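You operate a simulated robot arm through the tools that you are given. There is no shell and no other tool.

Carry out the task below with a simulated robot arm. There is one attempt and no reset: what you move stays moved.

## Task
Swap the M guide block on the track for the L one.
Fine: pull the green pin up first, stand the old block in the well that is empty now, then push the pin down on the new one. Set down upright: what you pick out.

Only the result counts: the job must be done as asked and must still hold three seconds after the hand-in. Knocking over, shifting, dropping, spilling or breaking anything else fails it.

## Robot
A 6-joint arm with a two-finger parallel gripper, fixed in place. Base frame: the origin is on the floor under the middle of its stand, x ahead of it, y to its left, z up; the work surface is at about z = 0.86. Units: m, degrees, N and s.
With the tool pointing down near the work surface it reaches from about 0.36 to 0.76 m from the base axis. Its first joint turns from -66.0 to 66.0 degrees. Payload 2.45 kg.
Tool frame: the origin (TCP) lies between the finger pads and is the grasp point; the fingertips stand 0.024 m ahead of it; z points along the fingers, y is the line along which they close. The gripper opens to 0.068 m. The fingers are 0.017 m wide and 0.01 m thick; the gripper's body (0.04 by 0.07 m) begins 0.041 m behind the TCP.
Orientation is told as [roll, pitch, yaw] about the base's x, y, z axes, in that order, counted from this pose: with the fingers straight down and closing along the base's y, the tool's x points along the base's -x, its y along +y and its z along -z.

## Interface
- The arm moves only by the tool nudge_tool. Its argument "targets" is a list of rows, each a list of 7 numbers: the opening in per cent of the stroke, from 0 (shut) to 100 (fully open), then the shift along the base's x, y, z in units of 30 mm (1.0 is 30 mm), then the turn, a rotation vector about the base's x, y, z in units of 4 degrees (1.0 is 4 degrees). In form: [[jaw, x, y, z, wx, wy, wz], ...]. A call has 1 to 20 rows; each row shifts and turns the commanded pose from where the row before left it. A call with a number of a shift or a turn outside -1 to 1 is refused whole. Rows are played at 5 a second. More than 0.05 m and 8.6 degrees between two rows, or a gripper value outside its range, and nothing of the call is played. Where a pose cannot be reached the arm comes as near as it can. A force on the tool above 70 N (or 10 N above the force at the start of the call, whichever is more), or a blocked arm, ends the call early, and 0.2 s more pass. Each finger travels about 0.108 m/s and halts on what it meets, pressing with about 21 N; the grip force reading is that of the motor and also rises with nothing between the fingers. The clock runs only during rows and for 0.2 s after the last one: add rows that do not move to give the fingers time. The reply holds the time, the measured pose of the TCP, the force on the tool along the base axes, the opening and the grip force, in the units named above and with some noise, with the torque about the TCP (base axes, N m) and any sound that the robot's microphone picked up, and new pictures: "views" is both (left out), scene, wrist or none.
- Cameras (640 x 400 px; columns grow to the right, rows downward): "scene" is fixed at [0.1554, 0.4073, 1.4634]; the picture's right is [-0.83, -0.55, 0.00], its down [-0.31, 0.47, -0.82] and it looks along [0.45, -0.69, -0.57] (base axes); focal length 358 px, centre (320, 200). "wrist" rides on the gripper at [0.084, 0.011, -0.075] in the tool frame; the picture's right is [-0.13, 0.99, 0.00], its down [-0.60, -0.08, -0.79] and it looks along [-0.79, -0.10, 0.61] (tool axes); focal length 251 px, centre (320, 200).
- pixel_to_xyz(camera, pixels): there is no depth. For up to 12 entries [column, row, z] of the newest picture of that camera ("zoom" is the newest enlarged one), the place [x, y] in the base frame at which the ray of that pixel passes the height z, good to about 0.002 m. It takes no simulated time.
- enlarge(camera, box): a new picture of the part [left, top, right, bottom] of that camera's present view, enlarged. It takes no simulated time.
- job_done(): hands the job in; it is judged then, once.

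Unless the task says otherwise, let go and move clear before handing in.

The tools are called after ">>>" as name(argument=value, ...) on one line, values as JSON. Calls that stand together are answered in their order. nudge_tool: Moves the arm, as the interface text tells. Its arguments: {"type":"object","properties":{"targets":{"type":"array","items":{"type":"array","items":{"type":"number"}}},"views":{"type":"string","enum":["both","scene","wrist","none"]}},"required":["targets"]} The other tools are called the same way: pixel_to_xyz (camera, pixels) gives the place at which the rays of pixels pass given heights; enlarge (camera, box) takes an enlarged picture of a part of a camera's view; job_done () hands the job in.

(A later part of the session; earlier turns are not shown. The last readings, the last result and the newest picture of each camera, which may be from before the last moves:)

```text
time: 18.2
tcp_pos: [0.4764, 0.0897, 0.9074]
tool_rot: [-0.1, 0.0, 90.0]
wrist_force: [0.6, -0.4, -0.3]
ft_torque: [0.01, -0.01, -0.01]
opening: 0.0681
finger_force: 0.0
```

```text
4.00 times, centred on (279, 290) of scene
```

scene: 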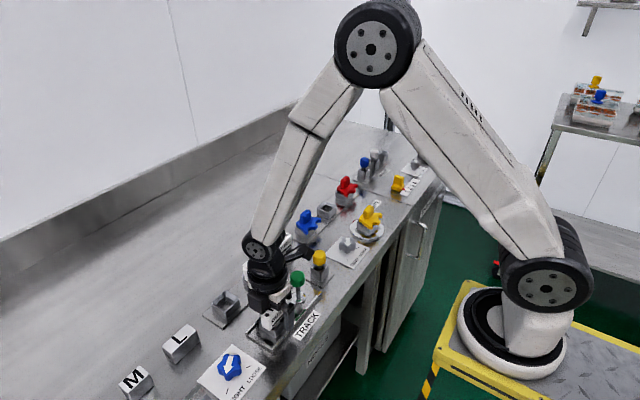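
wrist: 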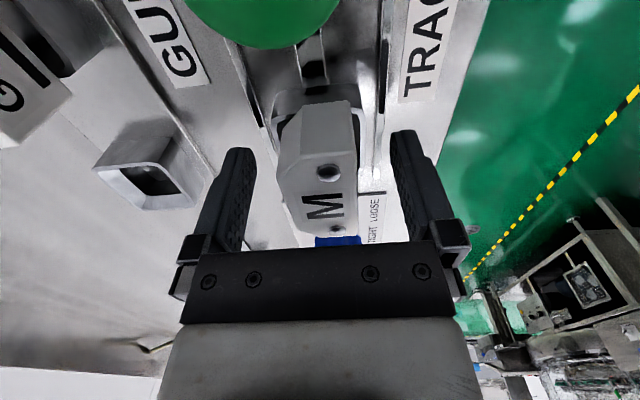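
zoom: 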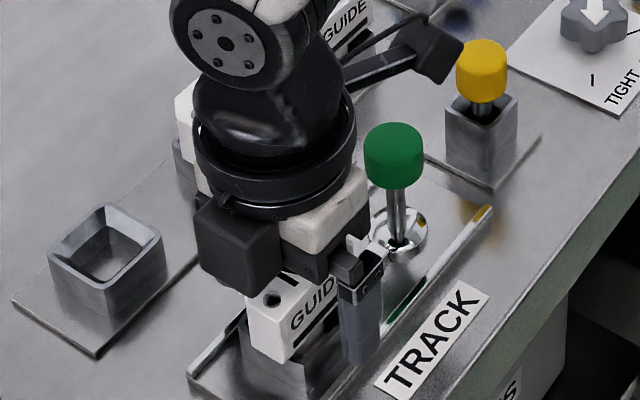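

The fingers stand free on both sides of the cap with no force. I will close on the M block.

>>> nudge_tool(targets=[[0, 0, 0, 0, 0, 0, 0], [0, 0, 0, 0, 0, 0, 0], [0, 0, 0, 0, 0, 0, 0], [0, 0, 0, 0, 0, 0, 0]], views="wrist")

>>> enlarge(camera="wrist", box=[200, 80, 440, 230])

```text
time: 19.2
tcp_pos: [0.4748, 0.0885, 0.9089]
tool_rot: [0.1, 0.1, 90.1]
wrist_force: [-4.4, 1.1, -0.5]
ft_torque: [0.04, 0.3, -0.15]
opening: 0.0433
finger_force: 45.1
```

wrist: 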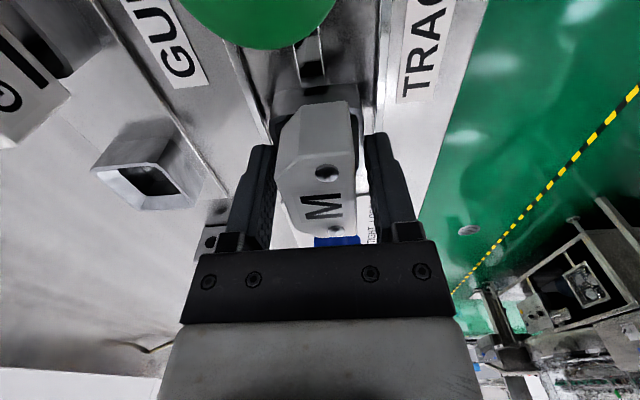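

```text
2.67 times, centred on (320, 155) of wrist
```

zoom: 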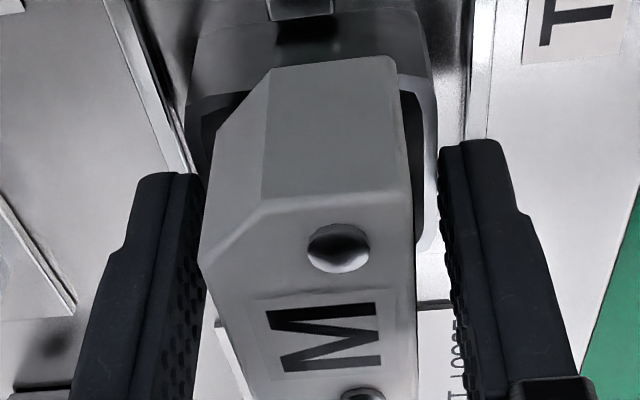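

The opening stopped at 43 mm with a gap still beside the cap, so the fingertips met the socket's sides and the rim must be higher than 0.885. I will open, rise 6 mm and close again.

>>> nudge_tool(targets=[[100, 0, 0, 0, 0, 0, 0], [100, 0, 0, 0, 0, 0, 0], [100, 0, 0, 0.2, 0, 0, 0], [100, 0, 0, 0, 0, 0, 0]], views="wrist")

>>> nudge_tool(targets=[[0, 0, 0, 0, 0, 0, 0], [0, 0, 0, 0, 0, 0, 0], [0, 0, 0, 0, 0, 0, 0], [0, 0, 0, 0, 0, 0, 0]], views="both")

>>> enlarge(camera="wrist", box=[200, 80, 440, 230])

>>> enlarge(camera="scene", box=[215, 240, 343, 340])

```text
time: 20.2
tcp_pos: [0.4741, 0.0898, 0.9162]
tool_rot: [0.1, -0.1, 90.0]
wrist_force: [0.7, 0.1, 0.0]
ft_torque: [-0.01, 0.01, -0.01]
opening: 0.068
finger_force: 0.1
```

wrist: 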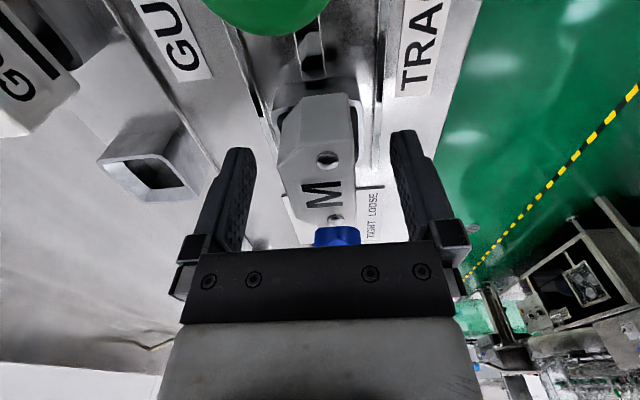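

```text
time: 21.2
tcp_pos: [0.4754, 0.0901, 0.9151]
tool_rot: [0.0, 0.0, 90.1]
wrist_force: [0.3, -0.4, -0.4]
ft_torque: [0.01, 0.01, 0.01]
opening: 0.0296
finger_force: 21.1
```

scene: 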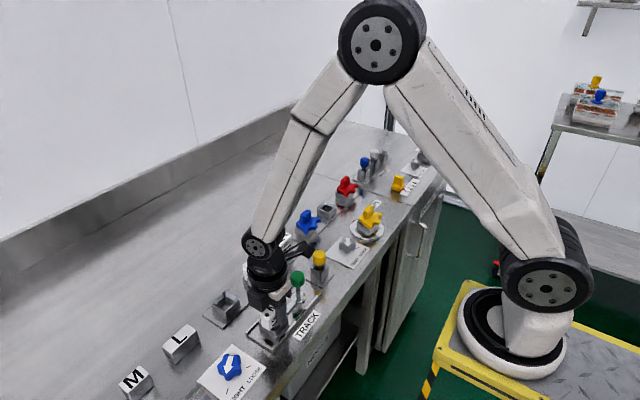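
wrist: 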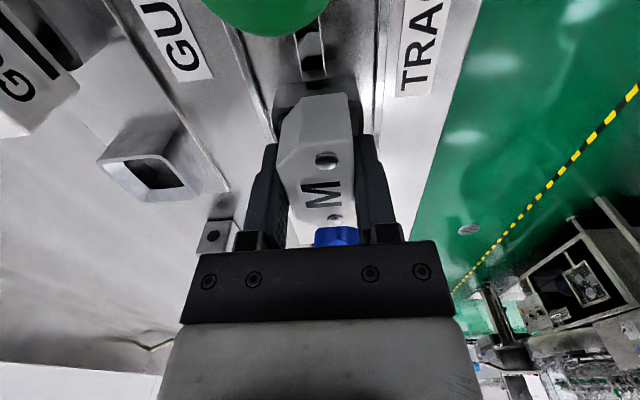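

```text
2.67 times, centred on (320, 155) of wrist
```

zoom: 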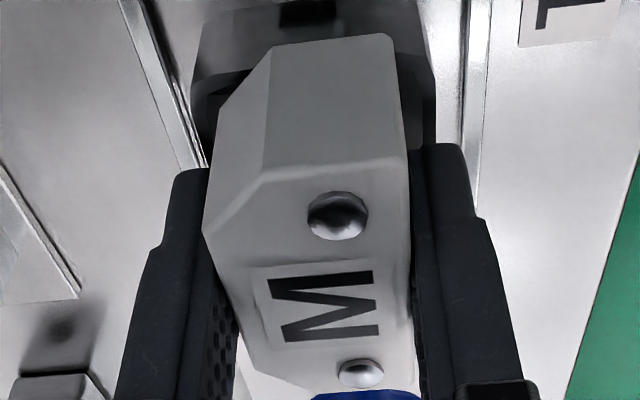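

```text
4.00 times, centred on (279, 290) of scene
```

zoom: 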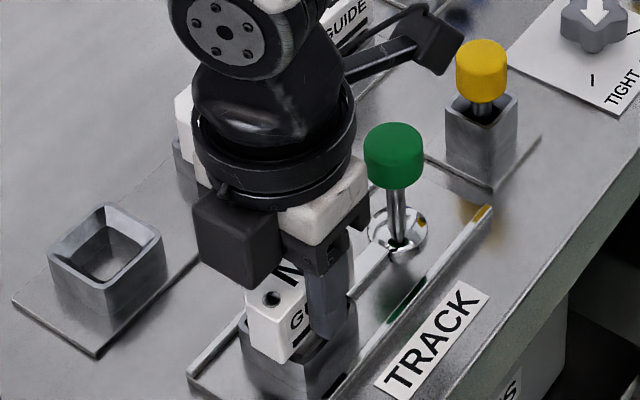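

The opening is 29.6 mm, which matches the cap, with almost no side force. I will lift a little and check the block comes free.

>>> nudge_tool(targets=[[0, 0, 0, 0.15, 0, 0, 0], [0, 0, 0, 0.15, 0, 0, 0], [0, 0, 0, 0, 0, 0, 0]], views="scene")

>>> enlarge(camera="scene", box=[215, 240, 343, 340])

```text
time: 22.0
tcp_pos: [0.4752, 0.0891, 0.9241]
tool_rot: [0.0, -0.1, 90.1]
wrist_force: [-0.7, 0.3, -0.7]
ft_torque: [-0.02, 0.02, 0.02]
opening: 0.0295
finger_force: 21.2
```

scene: 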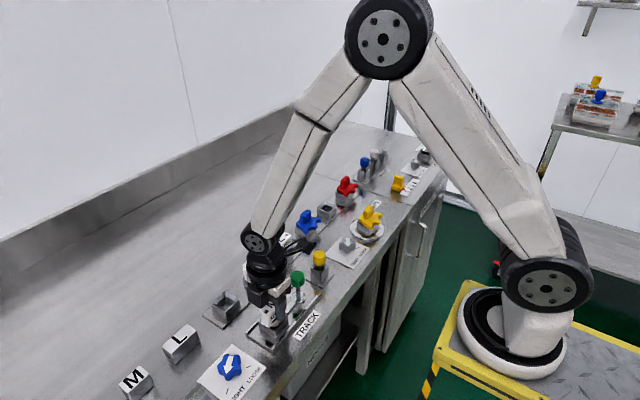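

```text
4.00 times, centred on (279, 290) of scene
```

zoom: 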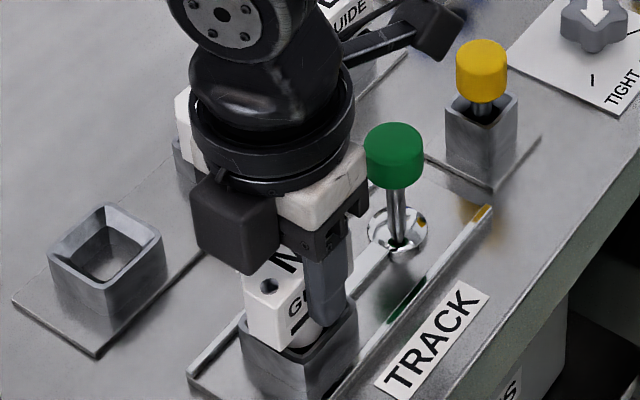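

The block is coming up freely. I will lift it fully clear and look at the shank.

>>> nudge_tool(targets=[[0, 0, 0, 0.3, 0, 0, 0], [0, 0, 0, 0.4, 0, 0, 0], [0, 0, 0, 0.6, 0, 0, 0], [0, 0, 0, 0.6, 0, 0, 0], [0, 0, 0, 0.6, 0, 0, 0], [0, 0, 0, 0, 0, 0, 0], [0, 0, 0, 0, 0, 0, 0]], views="both")

>>> enlarge(camera="scene", box=[201, 220, 329, 340])

>>> enlarge(camera="wrist", box=[120, 0, 440, 230])

```text
time: 23.6
tcp_pos: [0.4738, 0.0903, 0.9988]
tool_rot: [0.0, 0.0, 90.0]
wrist_force: [0.3, -0.5, -0.5]
ft_torque: [0.01, 0.03, -0.01]
opening: 0.0296
finger_force: 21.1
```

scene: 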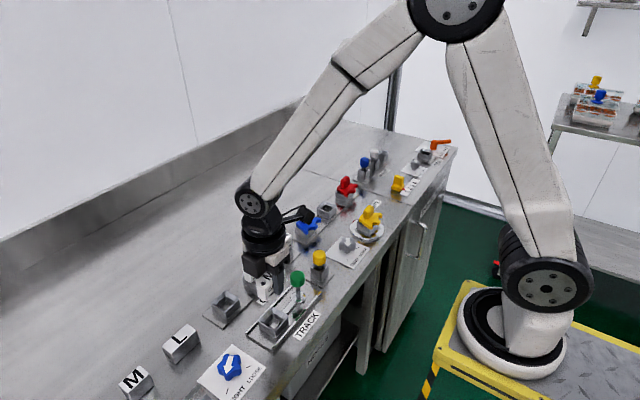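
wrist: 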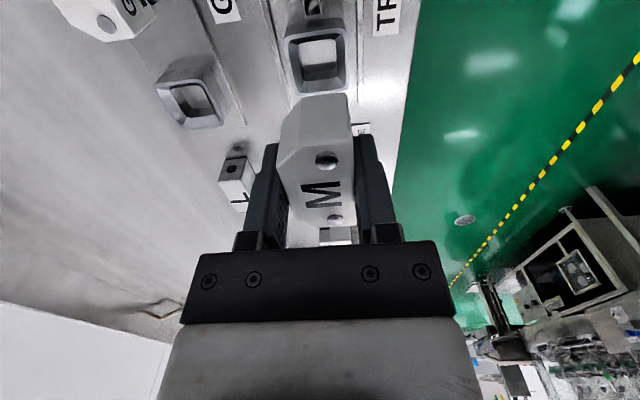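

```text
3.33 times, centred on (265, 280) of scene
```

zoom: 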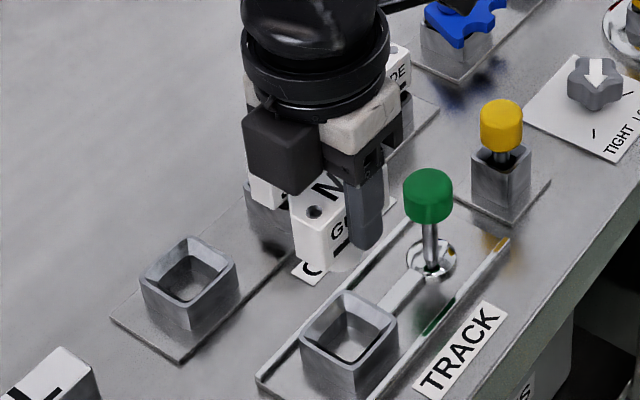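

```text
1.74 times, centred on (280, 115) of wrist
```

zoom: 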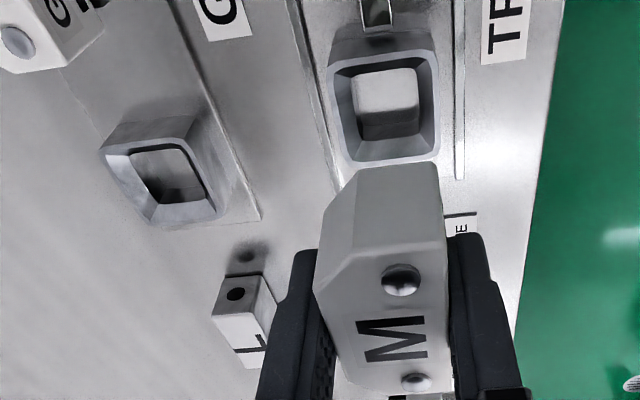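

M is out and held level, and both empty sockets are visible. I will compare the two sockets in each camera to get the exact offset from the track to the well.

>>> enlarge(camera="scene", box=[193, 280, 313, 355])

>>> enlarge(camera="wrist", box=[146, 5, 370, 145])

```text
5.33 times, centred on (253, 318) of scene
```

zoom: 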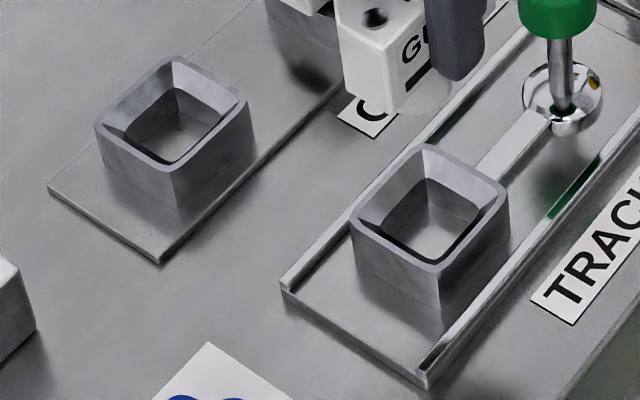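

```text
2.86 times, centred on (258, 75) of wrist
```

zoom: 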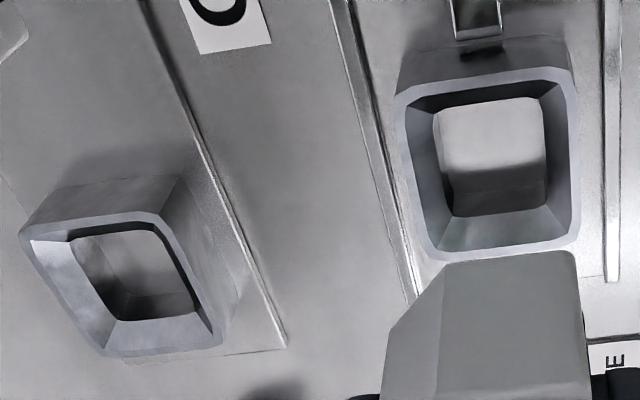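

I have the rim corners of both sockets in both pictures. I will convert them at two trial heights.

>>> pixel_to_xyz(camera="zoom", pixels=[[395, 92, 0.885], [578, 68, 0.885], [580, 245, 0.885], [428, 258, 0.885], [20, 233, 0.885], [165, 212, 0.885], [222, 343, 0.885], [105, 357, 0.885]])

>>> pixel_to_xyz(camera="scene", pixels=[[258.63, 322.69, 0.885], [273.25, 307.69, 0.885], [288.44, 316.13, 0.885], [275.13, 331.5, 0.885], [210.8, 304.3, 0.885], [225.25, 291.2, 0.885], [240.25, 300.2, 0.885], [225.4, 312.75, 0.885]])

>>> pixel_to_xyz(camera="zoom", pixels=[[395, 92, 0.875], [578, 68, 0.875], [580, 245, 0.875], [428, 258, 0.875], [20, 233, 0.875], [165, 212, 0.875], [222, 343, 0.875], [105, 357, 0.875]])

>>> pixel_to_xyz(camera="scene", pixels=[[258.63, 322.69, 0.875], [273.25, 307.69, 0.875], [288.44, 316.13, 0.875], [275.13, 331.5, 0.875], [210.8, 304.3, 0.875], [225.25, 291.2, 0.875], [240.25, 300.2, 0.875], [225.4, 312.75, 0.875]])

```text
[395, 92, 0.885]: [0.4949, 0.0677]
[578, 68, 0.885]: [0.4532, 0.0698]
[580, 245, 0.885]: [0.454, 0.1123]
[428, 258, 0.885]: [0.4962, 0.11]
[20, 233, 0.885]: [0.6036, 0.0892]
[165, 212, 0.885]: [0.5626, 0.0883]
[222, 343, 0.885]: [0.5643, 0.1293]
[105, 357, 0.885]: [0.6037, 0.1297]
```

```text
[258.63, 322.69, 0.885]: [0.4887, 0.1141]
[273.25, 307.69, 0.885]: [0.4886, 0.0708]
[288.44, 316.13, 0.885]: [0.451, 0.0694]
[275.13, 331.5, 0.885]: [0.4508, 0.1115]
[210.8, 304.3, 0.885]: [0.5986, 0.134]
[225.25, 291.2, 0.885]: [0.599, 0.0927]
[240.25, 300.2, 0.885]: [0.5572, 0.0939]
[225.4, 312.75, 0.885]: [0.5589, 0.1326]
```

```text
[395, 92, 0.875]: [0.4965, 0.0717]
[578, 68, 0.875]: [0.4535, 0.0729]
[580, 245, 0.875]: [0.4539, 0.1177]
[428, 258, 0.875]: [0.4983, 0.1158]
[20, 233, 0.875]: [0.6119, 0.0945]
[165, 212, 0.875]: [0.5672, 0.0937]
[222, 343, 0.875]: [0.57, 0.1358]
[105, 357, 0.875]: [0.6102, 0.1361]
```

```text
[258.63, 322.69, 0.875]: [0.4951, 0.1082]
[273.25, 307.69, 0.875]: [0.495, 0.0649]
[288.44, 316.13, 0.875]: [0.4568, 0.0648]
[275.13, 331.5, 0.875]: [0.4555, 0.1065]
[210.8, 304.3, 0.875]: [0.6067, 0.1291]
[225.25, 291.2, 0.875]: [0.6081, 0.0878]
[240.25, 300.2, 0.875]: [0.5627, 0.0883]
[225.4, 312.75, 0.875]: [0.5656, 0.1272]
```

Both cameras agree on an offset of about (0.1105, 0.0205) from the track socket to the well, which puts the well near (0.586, 0.1105). I will carry M there at the same height.

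>>> nudge_tool(targets=[[0, 0.5, 0.1, 0, 0, 0, 0], [0, 0.7, 0.13, 0, 0, 0, 0], [0, 0.8, 0.15, 0, 0, 0, 0], [0, 0.8, 0.15, 0, 0, 0, 0], [0, 0.6, 0.1, 0, 0, 0, 0], [0, 0.275, 0.045, 0, 0, 0, 0], [0, 0, 0, 0, 0, 0, 0], [0, 0, 0, 0, 0, 0, 0]], views="both")

>>> enlarge(camera="scene", box=[165, 215, 293, 335])

>>> enlarge(camera="wrist", box=[200, 0, 440, 150])

```text
time: 25.4
tcp_pos: [0.5852, 0.1096, 0.9998]
tool_rot: [-0.1, 0.0, 90.0]
wrist_force: [0.4, 0.9, -1.2]
ft_torque: [-0.01, -0.02, 0.04]
opening: 0.0294
finger_force: 21.2
```

scene: 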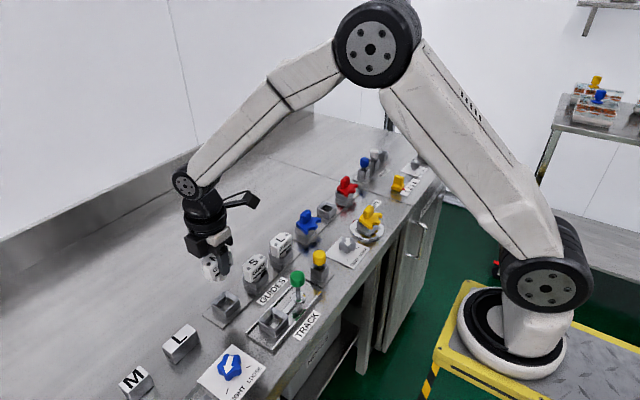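
wrist: 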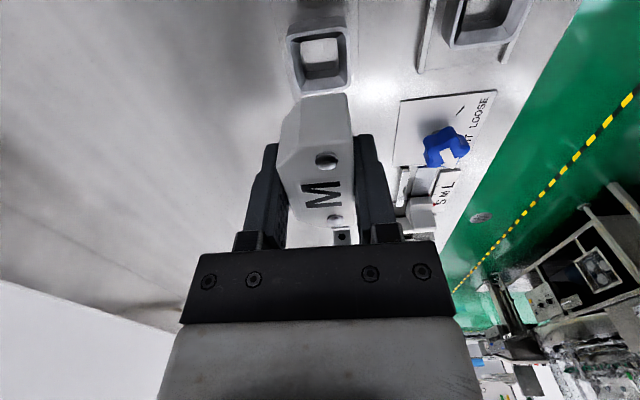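

```text
3.33 times, centred on (229, 275) of scene
```

zoom: 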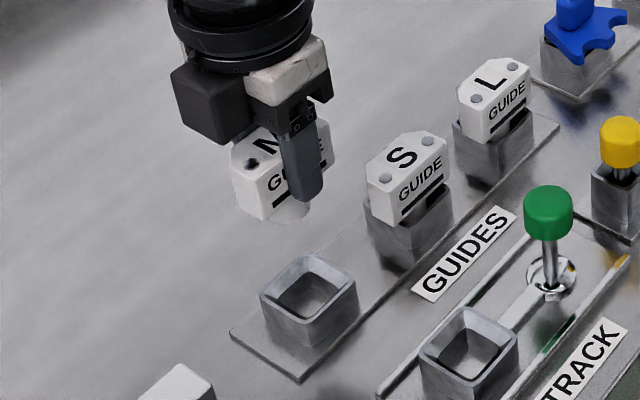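

```text
2.67 times, centred on (320, 75) of wrist
```

zoom: 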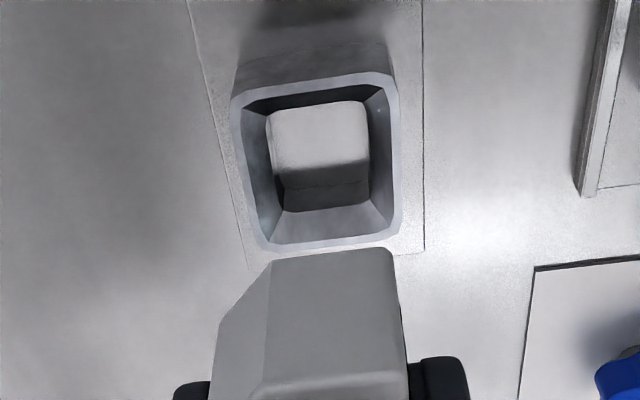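

The well sits in the wrist view almost exactly where the track socket sat, about 1.5 px further right. I will measure its centre once more from this pose.

>>> pixel_to_xyz(camera="zoom", pixels=[[232, 98, 0.883], [397, 78, 0.883], [402, 237, 0.883], [258, 250, 0.883], [267, 113, 0.865], [365, 100, 0.865], [372, 203, 0.865], [283, 212, 0.865]])

```text
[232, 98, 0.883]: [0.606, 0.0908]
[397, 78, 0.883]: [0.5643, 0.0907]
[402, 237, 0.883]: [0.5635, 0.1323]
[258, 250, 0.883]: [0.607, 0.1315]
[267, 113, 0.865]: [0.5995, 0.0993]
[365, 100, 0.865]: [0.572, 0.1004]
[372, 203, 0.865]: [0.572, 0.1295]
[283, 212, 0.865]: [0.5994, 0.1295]
```

The well's centre reads (0.585, 0.111), within about 1 mm of the tool. I will lower M to just above the rim and check the alignment.

>>> nudge_tool(targets=[[0, 0, 0.02, -0.5, 0, 0, 0], [0, 0, 0, -0.5, 0, 0, 0], [0, 0, 0, -0.5, 0, 0, 0], [0, 0, 0, -0.4, 0, 0, 0], [0, 0, 0, 0, 0, 0, 0], [0, 0, 0, 0, 0, 0, 0]], views="both")

>>> enlarge(camera="scene", box=[185, 245, 281, 335])

>>> enlarge(camera="wrist", box=[220, 20, 420, 145])

```text
time: 26.8
tcp_pos: [0.5855, 0.1107, 0.9421]
tool_rot: [0.0, 0.0, 90.1]
wrist_force: [0.7, 0.1, -0.1]
ft_torque: [-0.01, -0.02, -0.01]
opening: 0.0296
finger_force: 20.9
```

scene: 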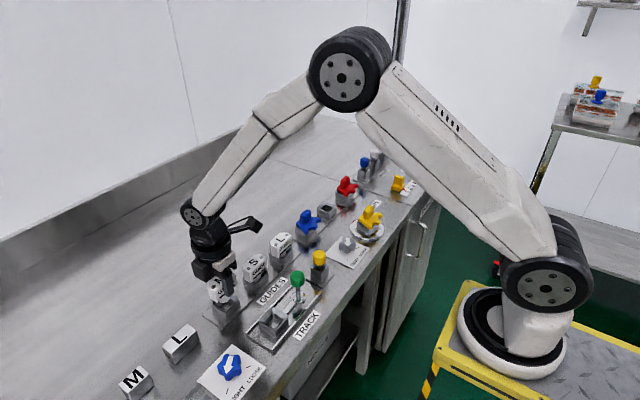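
wrist: 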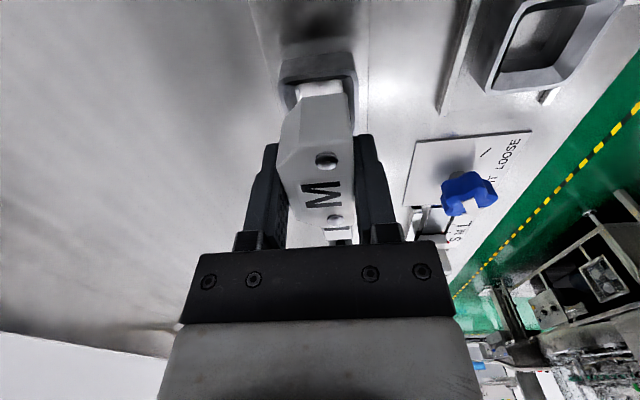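

```text
4.44 times, centred on (233, 290) of scene
```

zoom: 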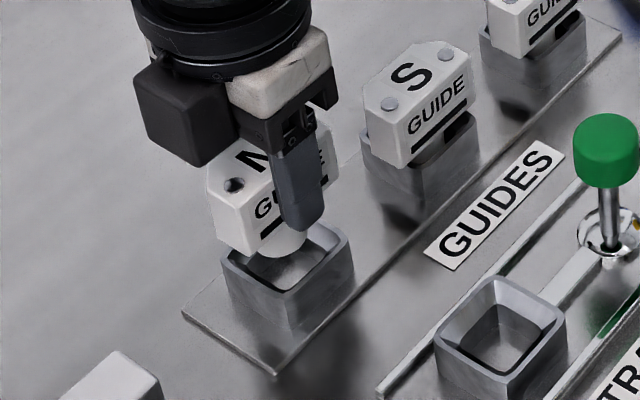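

```text
3.20 times, centred on (320, 82) of wrist
```

zoom: 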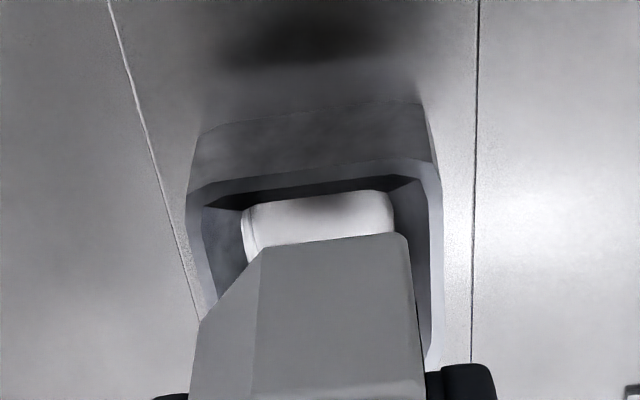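

The peg sits over the well opening with no contact yet. I will lower it in small steps and watch the force.

>>> nudge_tool(targets=[[0, 0, 0, -0.15, 0, 0, 0], [0, 0, 0, -0.15, 0, 0, 0], [0, 0, 0, -0.15, 0, 0, 0], [0, 0, 0, -0.15, 0, 0, 0], [0, 0, 0, 0, 0, 0, 0]], views="both")

>>> enlarge(camera="wrist", box=[220, 20, 420, 145])

>>> enlarge(camera="scene", box=[185, 245, 281, 335])

```text
time: 28.0
tcp_pos: [0.5866, 0.1103, 0.9234]
tool_rot: [-0.1, 0.1, 90.1]
wrist_force: [0.1, -1.1, -0.2]
ft_torque: [-0.04, 0.02, 0.01]
opening: 0.0296
finger_force: 21.1
```

scene: 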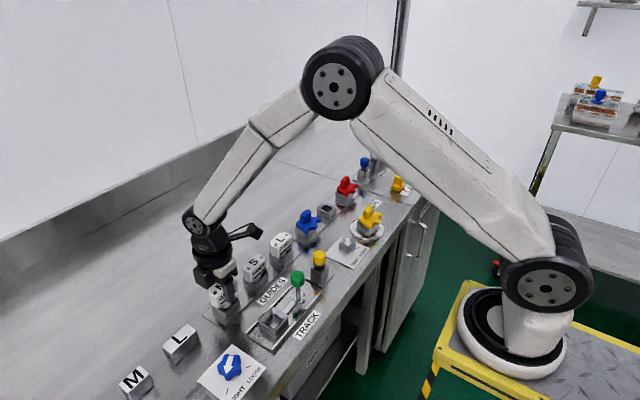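
wrist: 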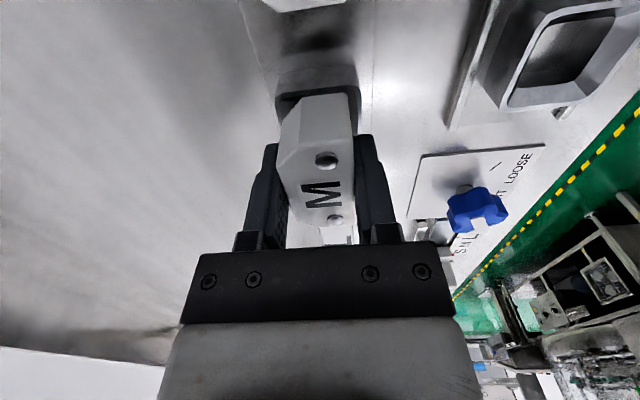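

```text
3.20 times, centred on (320, 82) of wrist
```

zoom: 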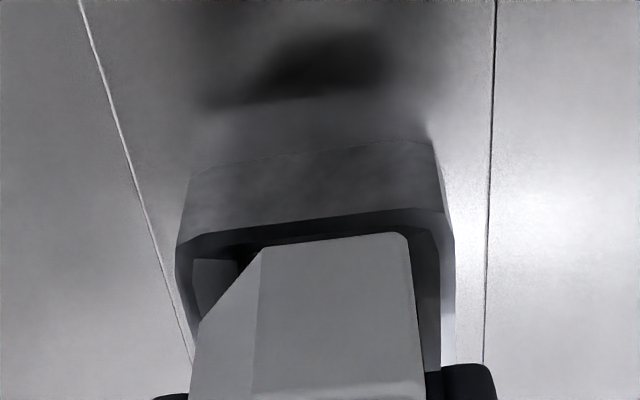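

```text
4.44 times, centred on (233, 290) of scene
```

zoom: 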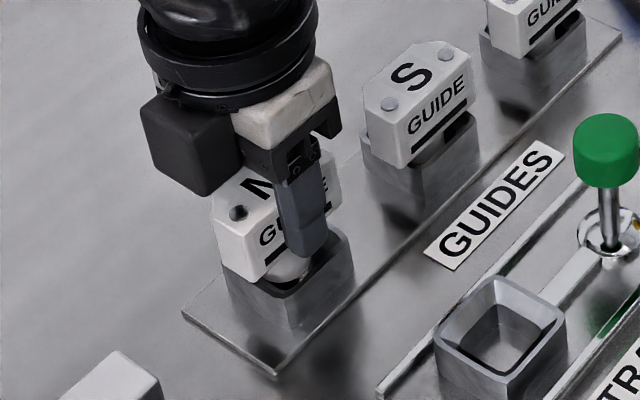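

The peg has entered the well with no force. I will lower it further towards the seat.

>>> nudge_tool(targets=[[0, 0, 0, -0.1, 0, 0, 0], [0, 0, 0, -0.1, 0, 0, 0], [0, 0, 0, -0.07, 0, 0, 0], [0, 0, 0, 0, 0, 0, 0]], views="none")

```text
time: 29.0
tcp_pos: [0.5868, 0.1108, 0.916]
tool_rot: [0.0, -0.1, 90.1]
wrist_force: [-0.1, -0.5, -1.1]
ft_torque: [-0.02, -0.04, 0.02]
opening: 0.0295
finger_force: 20.9
```

>>> nudge_tool(targets=[[0, 0, 0, -0.05, 0, 0, 0], [0, 0, 0, -0.03, 0, 0, 0], [0, 0, 0, 0, 0, 0, 0]], views="none")

```text
time: 29.8
tcp_pos: [0.5861, 0.1118, 0.9142]
tool_rot: [0.1, 0.0, 90.0]
wrist_force: [0.6, -0.1, -1.1]
ft_torque: [-0.01, -0.01, -0.01]
opening: 0.0295
finger_force: 20.8
```

There is still no contact at z≈0.913. I will continue in steps of about 1 mm.

>>> nudge_tool(targets=[[0, 0, 0, -0.03, 0, 0, 0], [0, 0, 0, 0, 0, 0, 0]], views="none")

>>> nudge_tool(targets=[[0, 0, 0, -0.03, 0, 0, 0], [0, 0, 0, 0, 0, 0, 0]], views="both")

>>> enlarge(camera="wrist", box=[220, 50, 420, 175])

>>> enlarge(camera="scene", box=[185, 245, 281, 335])

```text
time: 30.4
tcp_pos: [0.587, 0.1108, 0.9133]
tool_rot: [0.0, 0.1, 90.0]
wrist_force: [-0.1, -0.7, -0.5]
ft_torque: [-0.03, 0.01, -0.01]
opening: 0.0296
finger_force: 21.1
```

```text
time: 31.0
tcp_pos: [0.5865, 0.1099, 0.9116]
tool_rot: [0.0, 0.1, 90.0]
wrist_force: [-1.1, 0.3, 5.4]
ft_torque: [-0.01, 0.08, 0.03]
opening: 0.0294
finger_force: 21.0
```

scene: 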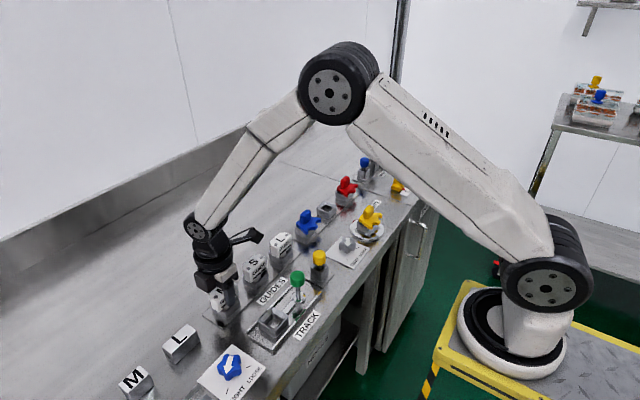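
wrist: 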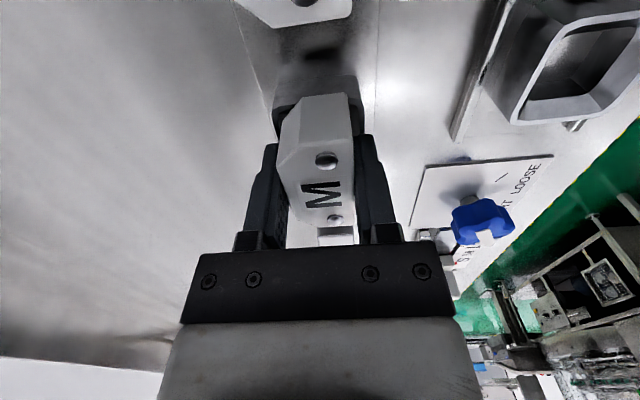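

```text
3.20 times, centred on (320, 112) of wrist
```

zoom: 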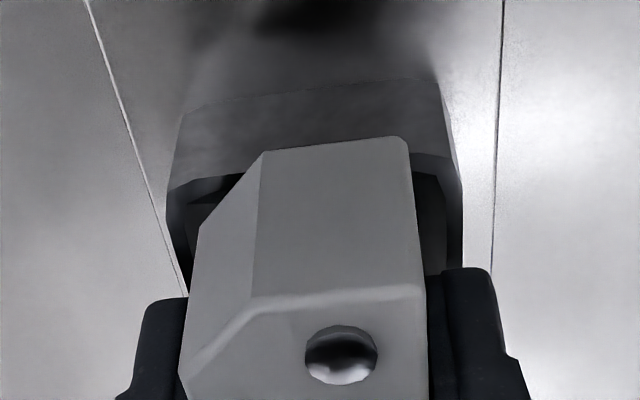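

```text
4.44 times, centred on (233, 290) of scene
```

zoom: 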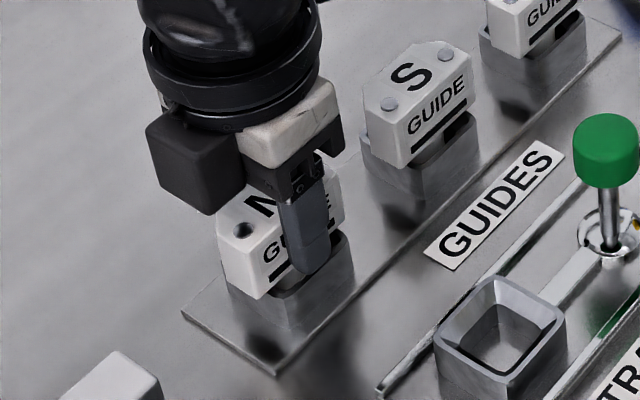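

The force rose to +5.4 N at z≈0.911, so M is on the well's floor, and its cap gap looks like S's. I will open the fingers.

>>> nudge_tool(targets=[[55, 0, 0, 0, 0, 0, 0], [75, 0, 0, 0, 0, 0, 0], [100, 0, 0, 0, 0, 0, 0], [100, 0, 0, 0, 0, 0, 0]], views="both")

>>> enlarge(camera="scene", box=[185, 245, 281, 335])

```text
time: 32.0
tcp_pos: [0.5861, 0.1102, 0.9123]
tool_rot: [0.0, 0.0, 90.0]
wrist_force: [-0.5, -0.2, -0.1]
ft_torque: [0.01, 0.03, -0.01]
opening: 0.068
finger_force: 0.1
```

scene: 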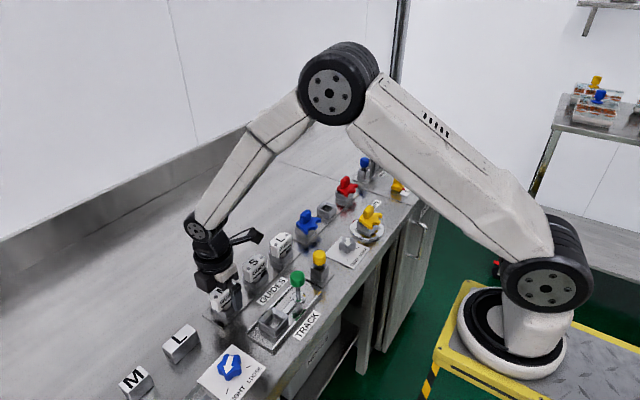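
wrist: 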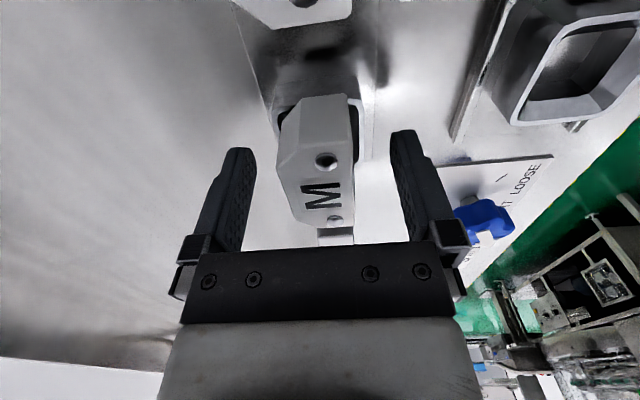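

```text
4.44 times, centred on (233, 290) of scene
```

zoom: 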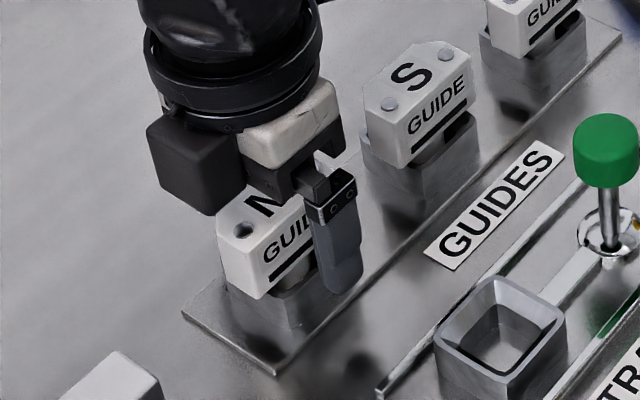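

M stands level in the well. I will rise clear and look at it, then move over to the L guide near (0.586, -0.07).

>>> nudge_tool(targets=[[100, 0, 0, 0.4, 0, 0, 0], [100, 0, 0, 0.8, 0, 0, 0], [100, 0, 0, 0.9, 0, 0, 0], [100, 0, 0, 0.83, 0, 0, 0], [100, 0, -0.5, 0, 0, 0, 0], [100, 0, -0.9, 0, 0, 0, 0], [100, 0, -1, 0, 0, 0, 0], [100, 0, -1, 0, 0, 0, 0], [100, 0, -1, 0, 0, 0, 0], [100, 0, -0.9, 0, 0, 0, 0], [100, 0, -0.7, 0, 0, 0, 0], [100, 0, 0, 0, 0, 0, 0], [100, 0, 0, 0, 0, 0, 0]], views="both")

>>> enlarge(camera="scene", box=[185, 225, 313, 345])

>>> enlarge(camera="wrist", box=[200, 0, 440, 150])

```text
time: 34.8
tcp_pos: [0.586, -0.0707, 0.9998]
tool_rot: [0.1, -0.1, 90.0]
wrist_force: [-0.1, -0.6, 0.6]
ft_torque: [0.01, 0.03, 0.01]
opening: 0.0674
finger_force: 0.0
```

scene: 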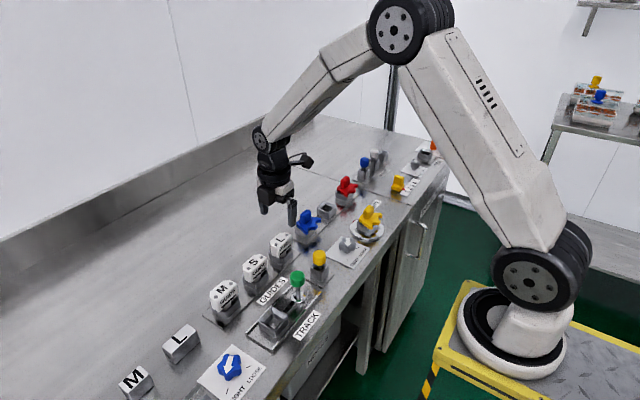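
wrist: 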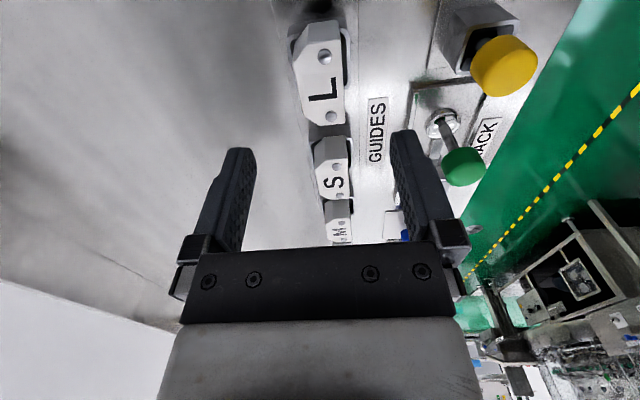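

```text
3.33 times, centred on (249, 285) of scene
```

zoom: 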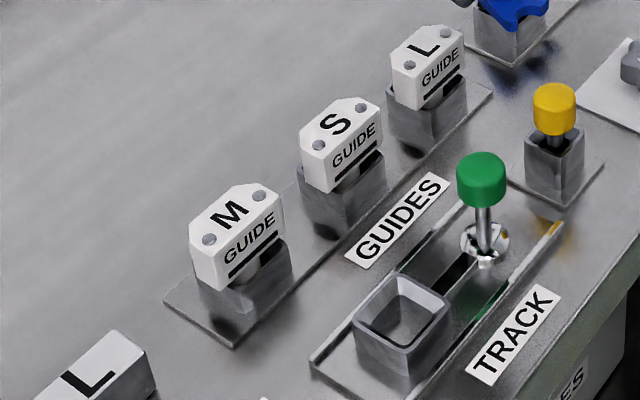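

```text
2.67 times, centred on (320, 75) of wrist
```

zoom: 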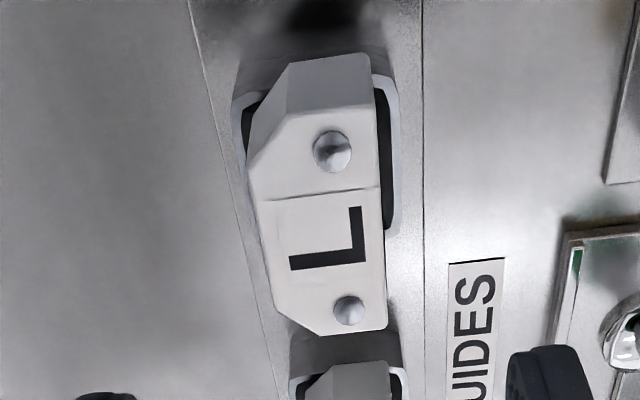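

M, S and L all stand alike with the GUIDE faces to the front, and the tool is above L. I will measure the L cap's corners.

>>> pixel_to_xyz(camera="zoom", pixels=[[287, 118, 0.917], [377, 107, 0.917], [247, 172, 0.917], [275, 303, 0.917], [320, 335, 0.917], [387, 325, 0.917]])

```text
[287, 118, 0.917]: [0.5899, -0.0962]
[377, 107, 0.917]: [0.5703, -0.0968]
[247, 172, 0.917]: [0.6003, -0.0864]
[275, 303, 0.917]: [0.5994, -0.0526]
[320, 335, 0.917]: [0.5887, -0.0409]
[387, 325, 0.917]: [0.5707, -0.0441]
```

L's cap centre is (0.585, -0.0695). I will go down in two stages, because the wrist camera will pass over the blue knob.

>>> nudge_tool(targets=[[100, -0.02, -0.02, -0.6, 0, 0, 0], [100, 0, 0, -0.7, 0, 0, 0], [100, 0, 0, -0.7, 0, 0, 0], [100, 0, 0, 0, 0, 0, 0], [100, 0, 0, 0, 0, 0, 0]], views="both")

>>> enlarge(camera="scene", box=[240, 160, 352, 280])

>>> enlarge(camera="wrist", box=[200, 20, 440, 170])

```text
time: 36.0
tcp_pos: [0.5854, -0.0703, 0.9393]
tool_rot: [0.0, 0.0, 90.0]
wrist_force: [-0.3, -0.2, -0.1]
ft_torque: [0.03, -0.05, -0.02]
opening: 0.068
finger_force: 0.0
```

scene: 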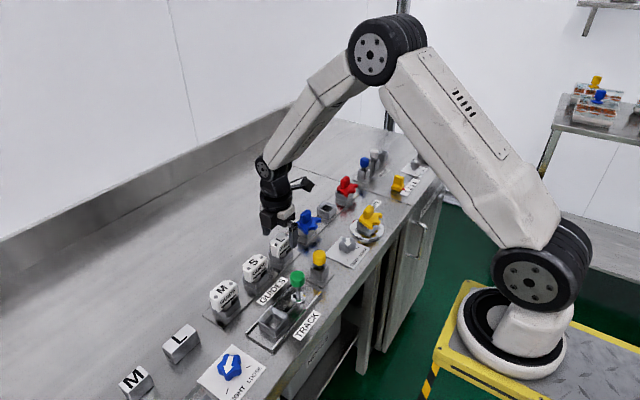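
wrist: 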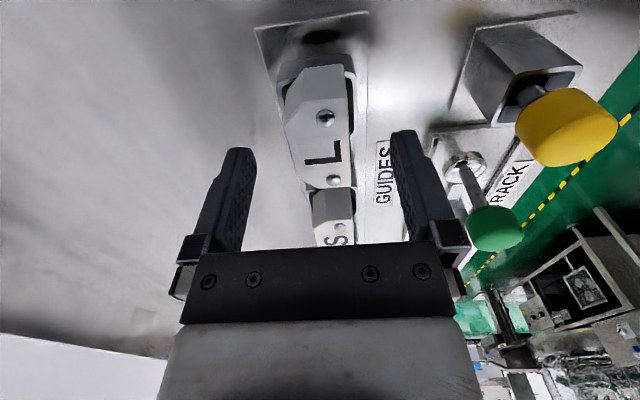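

```text
3.33 times, centred on (296, 220) of scene
```

zoom: 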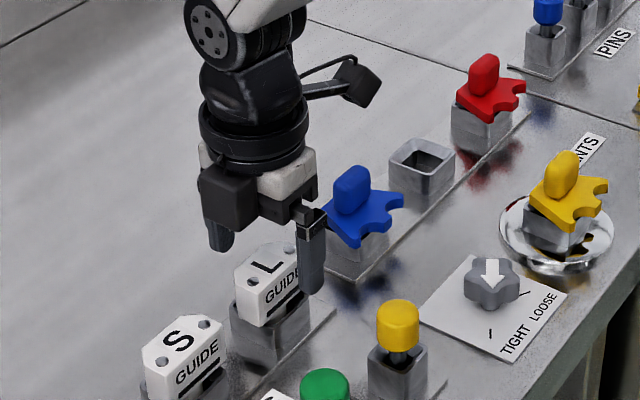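

```text
2.67 times, centred on (320, 95) of wrist
```

zoom: 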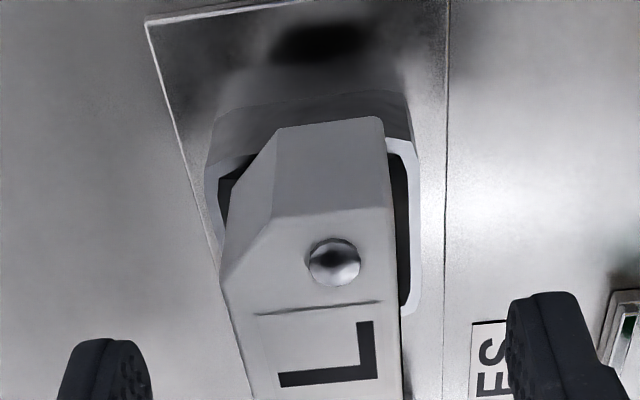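

The camera box (zoom 358,85) stays clear of the blue handle's top (352,168) by more than the remaining 27 mm of travel. I will go down around L.

>>> nudge_tool(targets=[[100, 0, 0, -0.3, 0, 0, 0], [100, 0, 0, -0.2, 0, 0, 0], [100, 0, 0, 0, 0, 0, 0]], views="scene")

>>> enlarge(camera="scene", box=[240, 160, 352, 280])

```text
time: 36.8
tcp_pos: [0.5847, -0.0691, 0.9245]
tool_rot: [-0.1, 0.1, 90.0]
wrist_force: [-0.1, -0.3, 0.4]
ft_torque: [0.0, 0.01, 0.01]
opening: 0.0678
finger_force: 0.0
```

scene: 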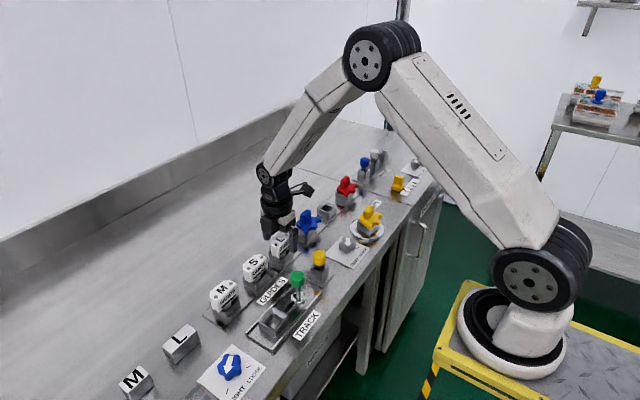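

```text
3.33 times, centred on (296, 220) of scene
```

zoom: 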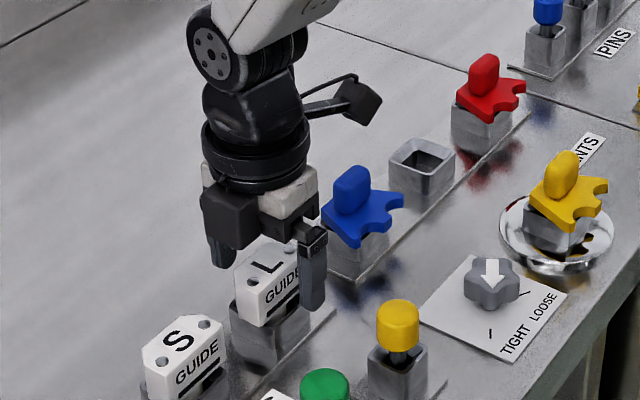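

The camera's underside (zoom 358,126) is still well above the blue handle's top (352,166). I will go down the last 11–12 mm and close on L.

>>> nudge_tool(targets=[[100, 0, 0, -0.2, 0, 0, 0], [100, 0, 0, -0.187, 0, 0, 0], [100, 0, 0, 0, 0, 0, 0]], views="both")

>>> enlarge(camera="wrist", box=[200, 80, 440, 230])

>>> enlarge(camera="scene", box=[240, 160, 352, 280])

```text
time: 37.6
tcp_pos: [0.5843, -0.0697, 0.9128]
tool_rot: [-0.1, 0.0, 90.1]
wrist_force: [-0.2, 0.0, -0.3]
ft_torque: [0.03, 0.01, 0.03]
opening: 0.0678
finger_force: 0.1
```

scene: 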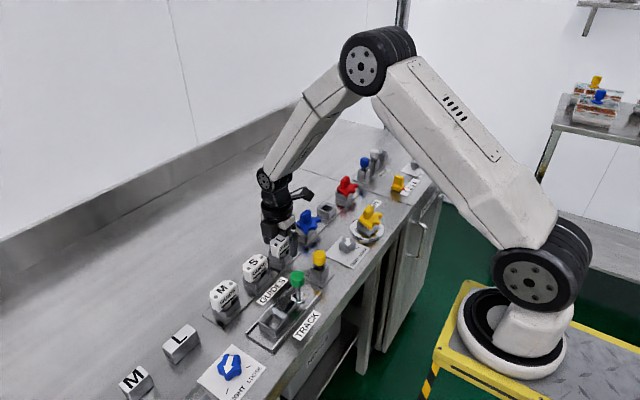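
wrist: 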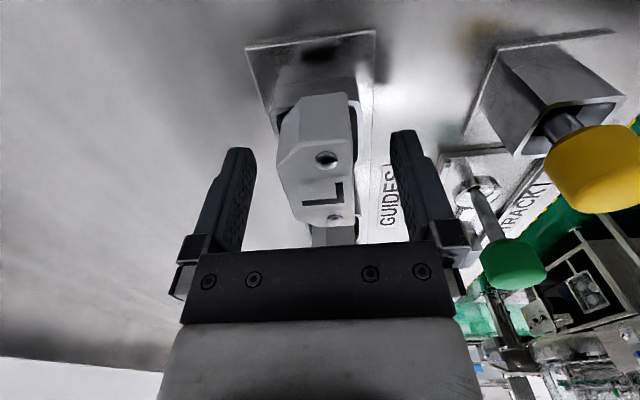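

```text
2.67 times, centred on (320, 155) of wrist
```

zoom: 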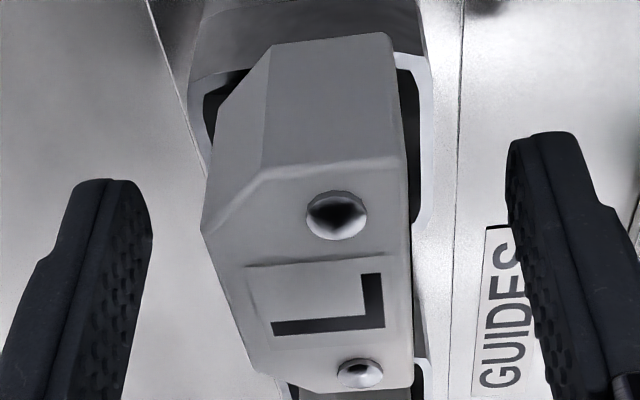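

```text
3.33 times, centred on (296, 220) of scene
```

zoom: 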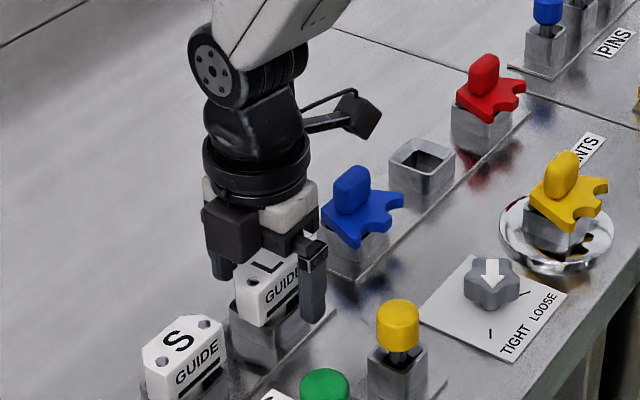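

The L cap is framed just as M was when I gripped it, and the readings show no force. I will close on it.

>>> nudge_tool(targets=[[0, 0, 0, 0, 0, 0, 0], [0, 0, 0, 0, 0, 0, 0], [0, 0, 0, 0, 0, 0, 0], [0, 0, 0, 0, 0, 0, 0]], views="wrist")

>>> enlarge(camera="wrist", box=[200, 80, 440, 230])

```text
time: 38.6
tcp_pos: [0.5846, -0.0691, 0.912]
tool_rot: [0.1, 0.0, 90.0]
wrist_force: [-0.1, 0.4, 0.2]
ft_torque: [-0.02, 0.0, -0.02]
opening: 0.0299
finger_force: 20.9
```

wrist: 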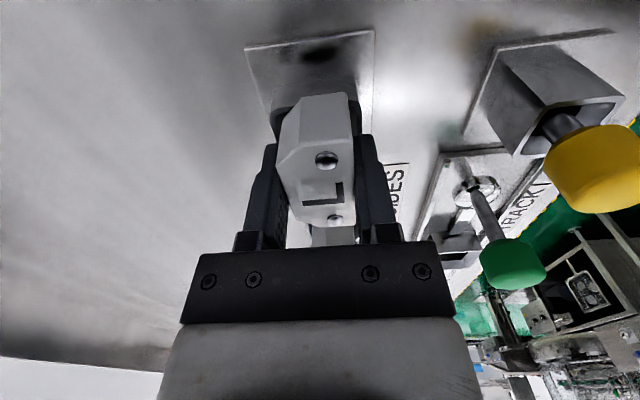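

```text
2.67 times, centred on (320, 155) of wrist
```

zoom: 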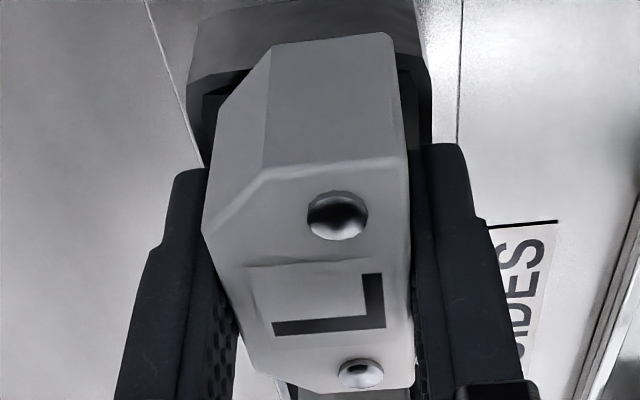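

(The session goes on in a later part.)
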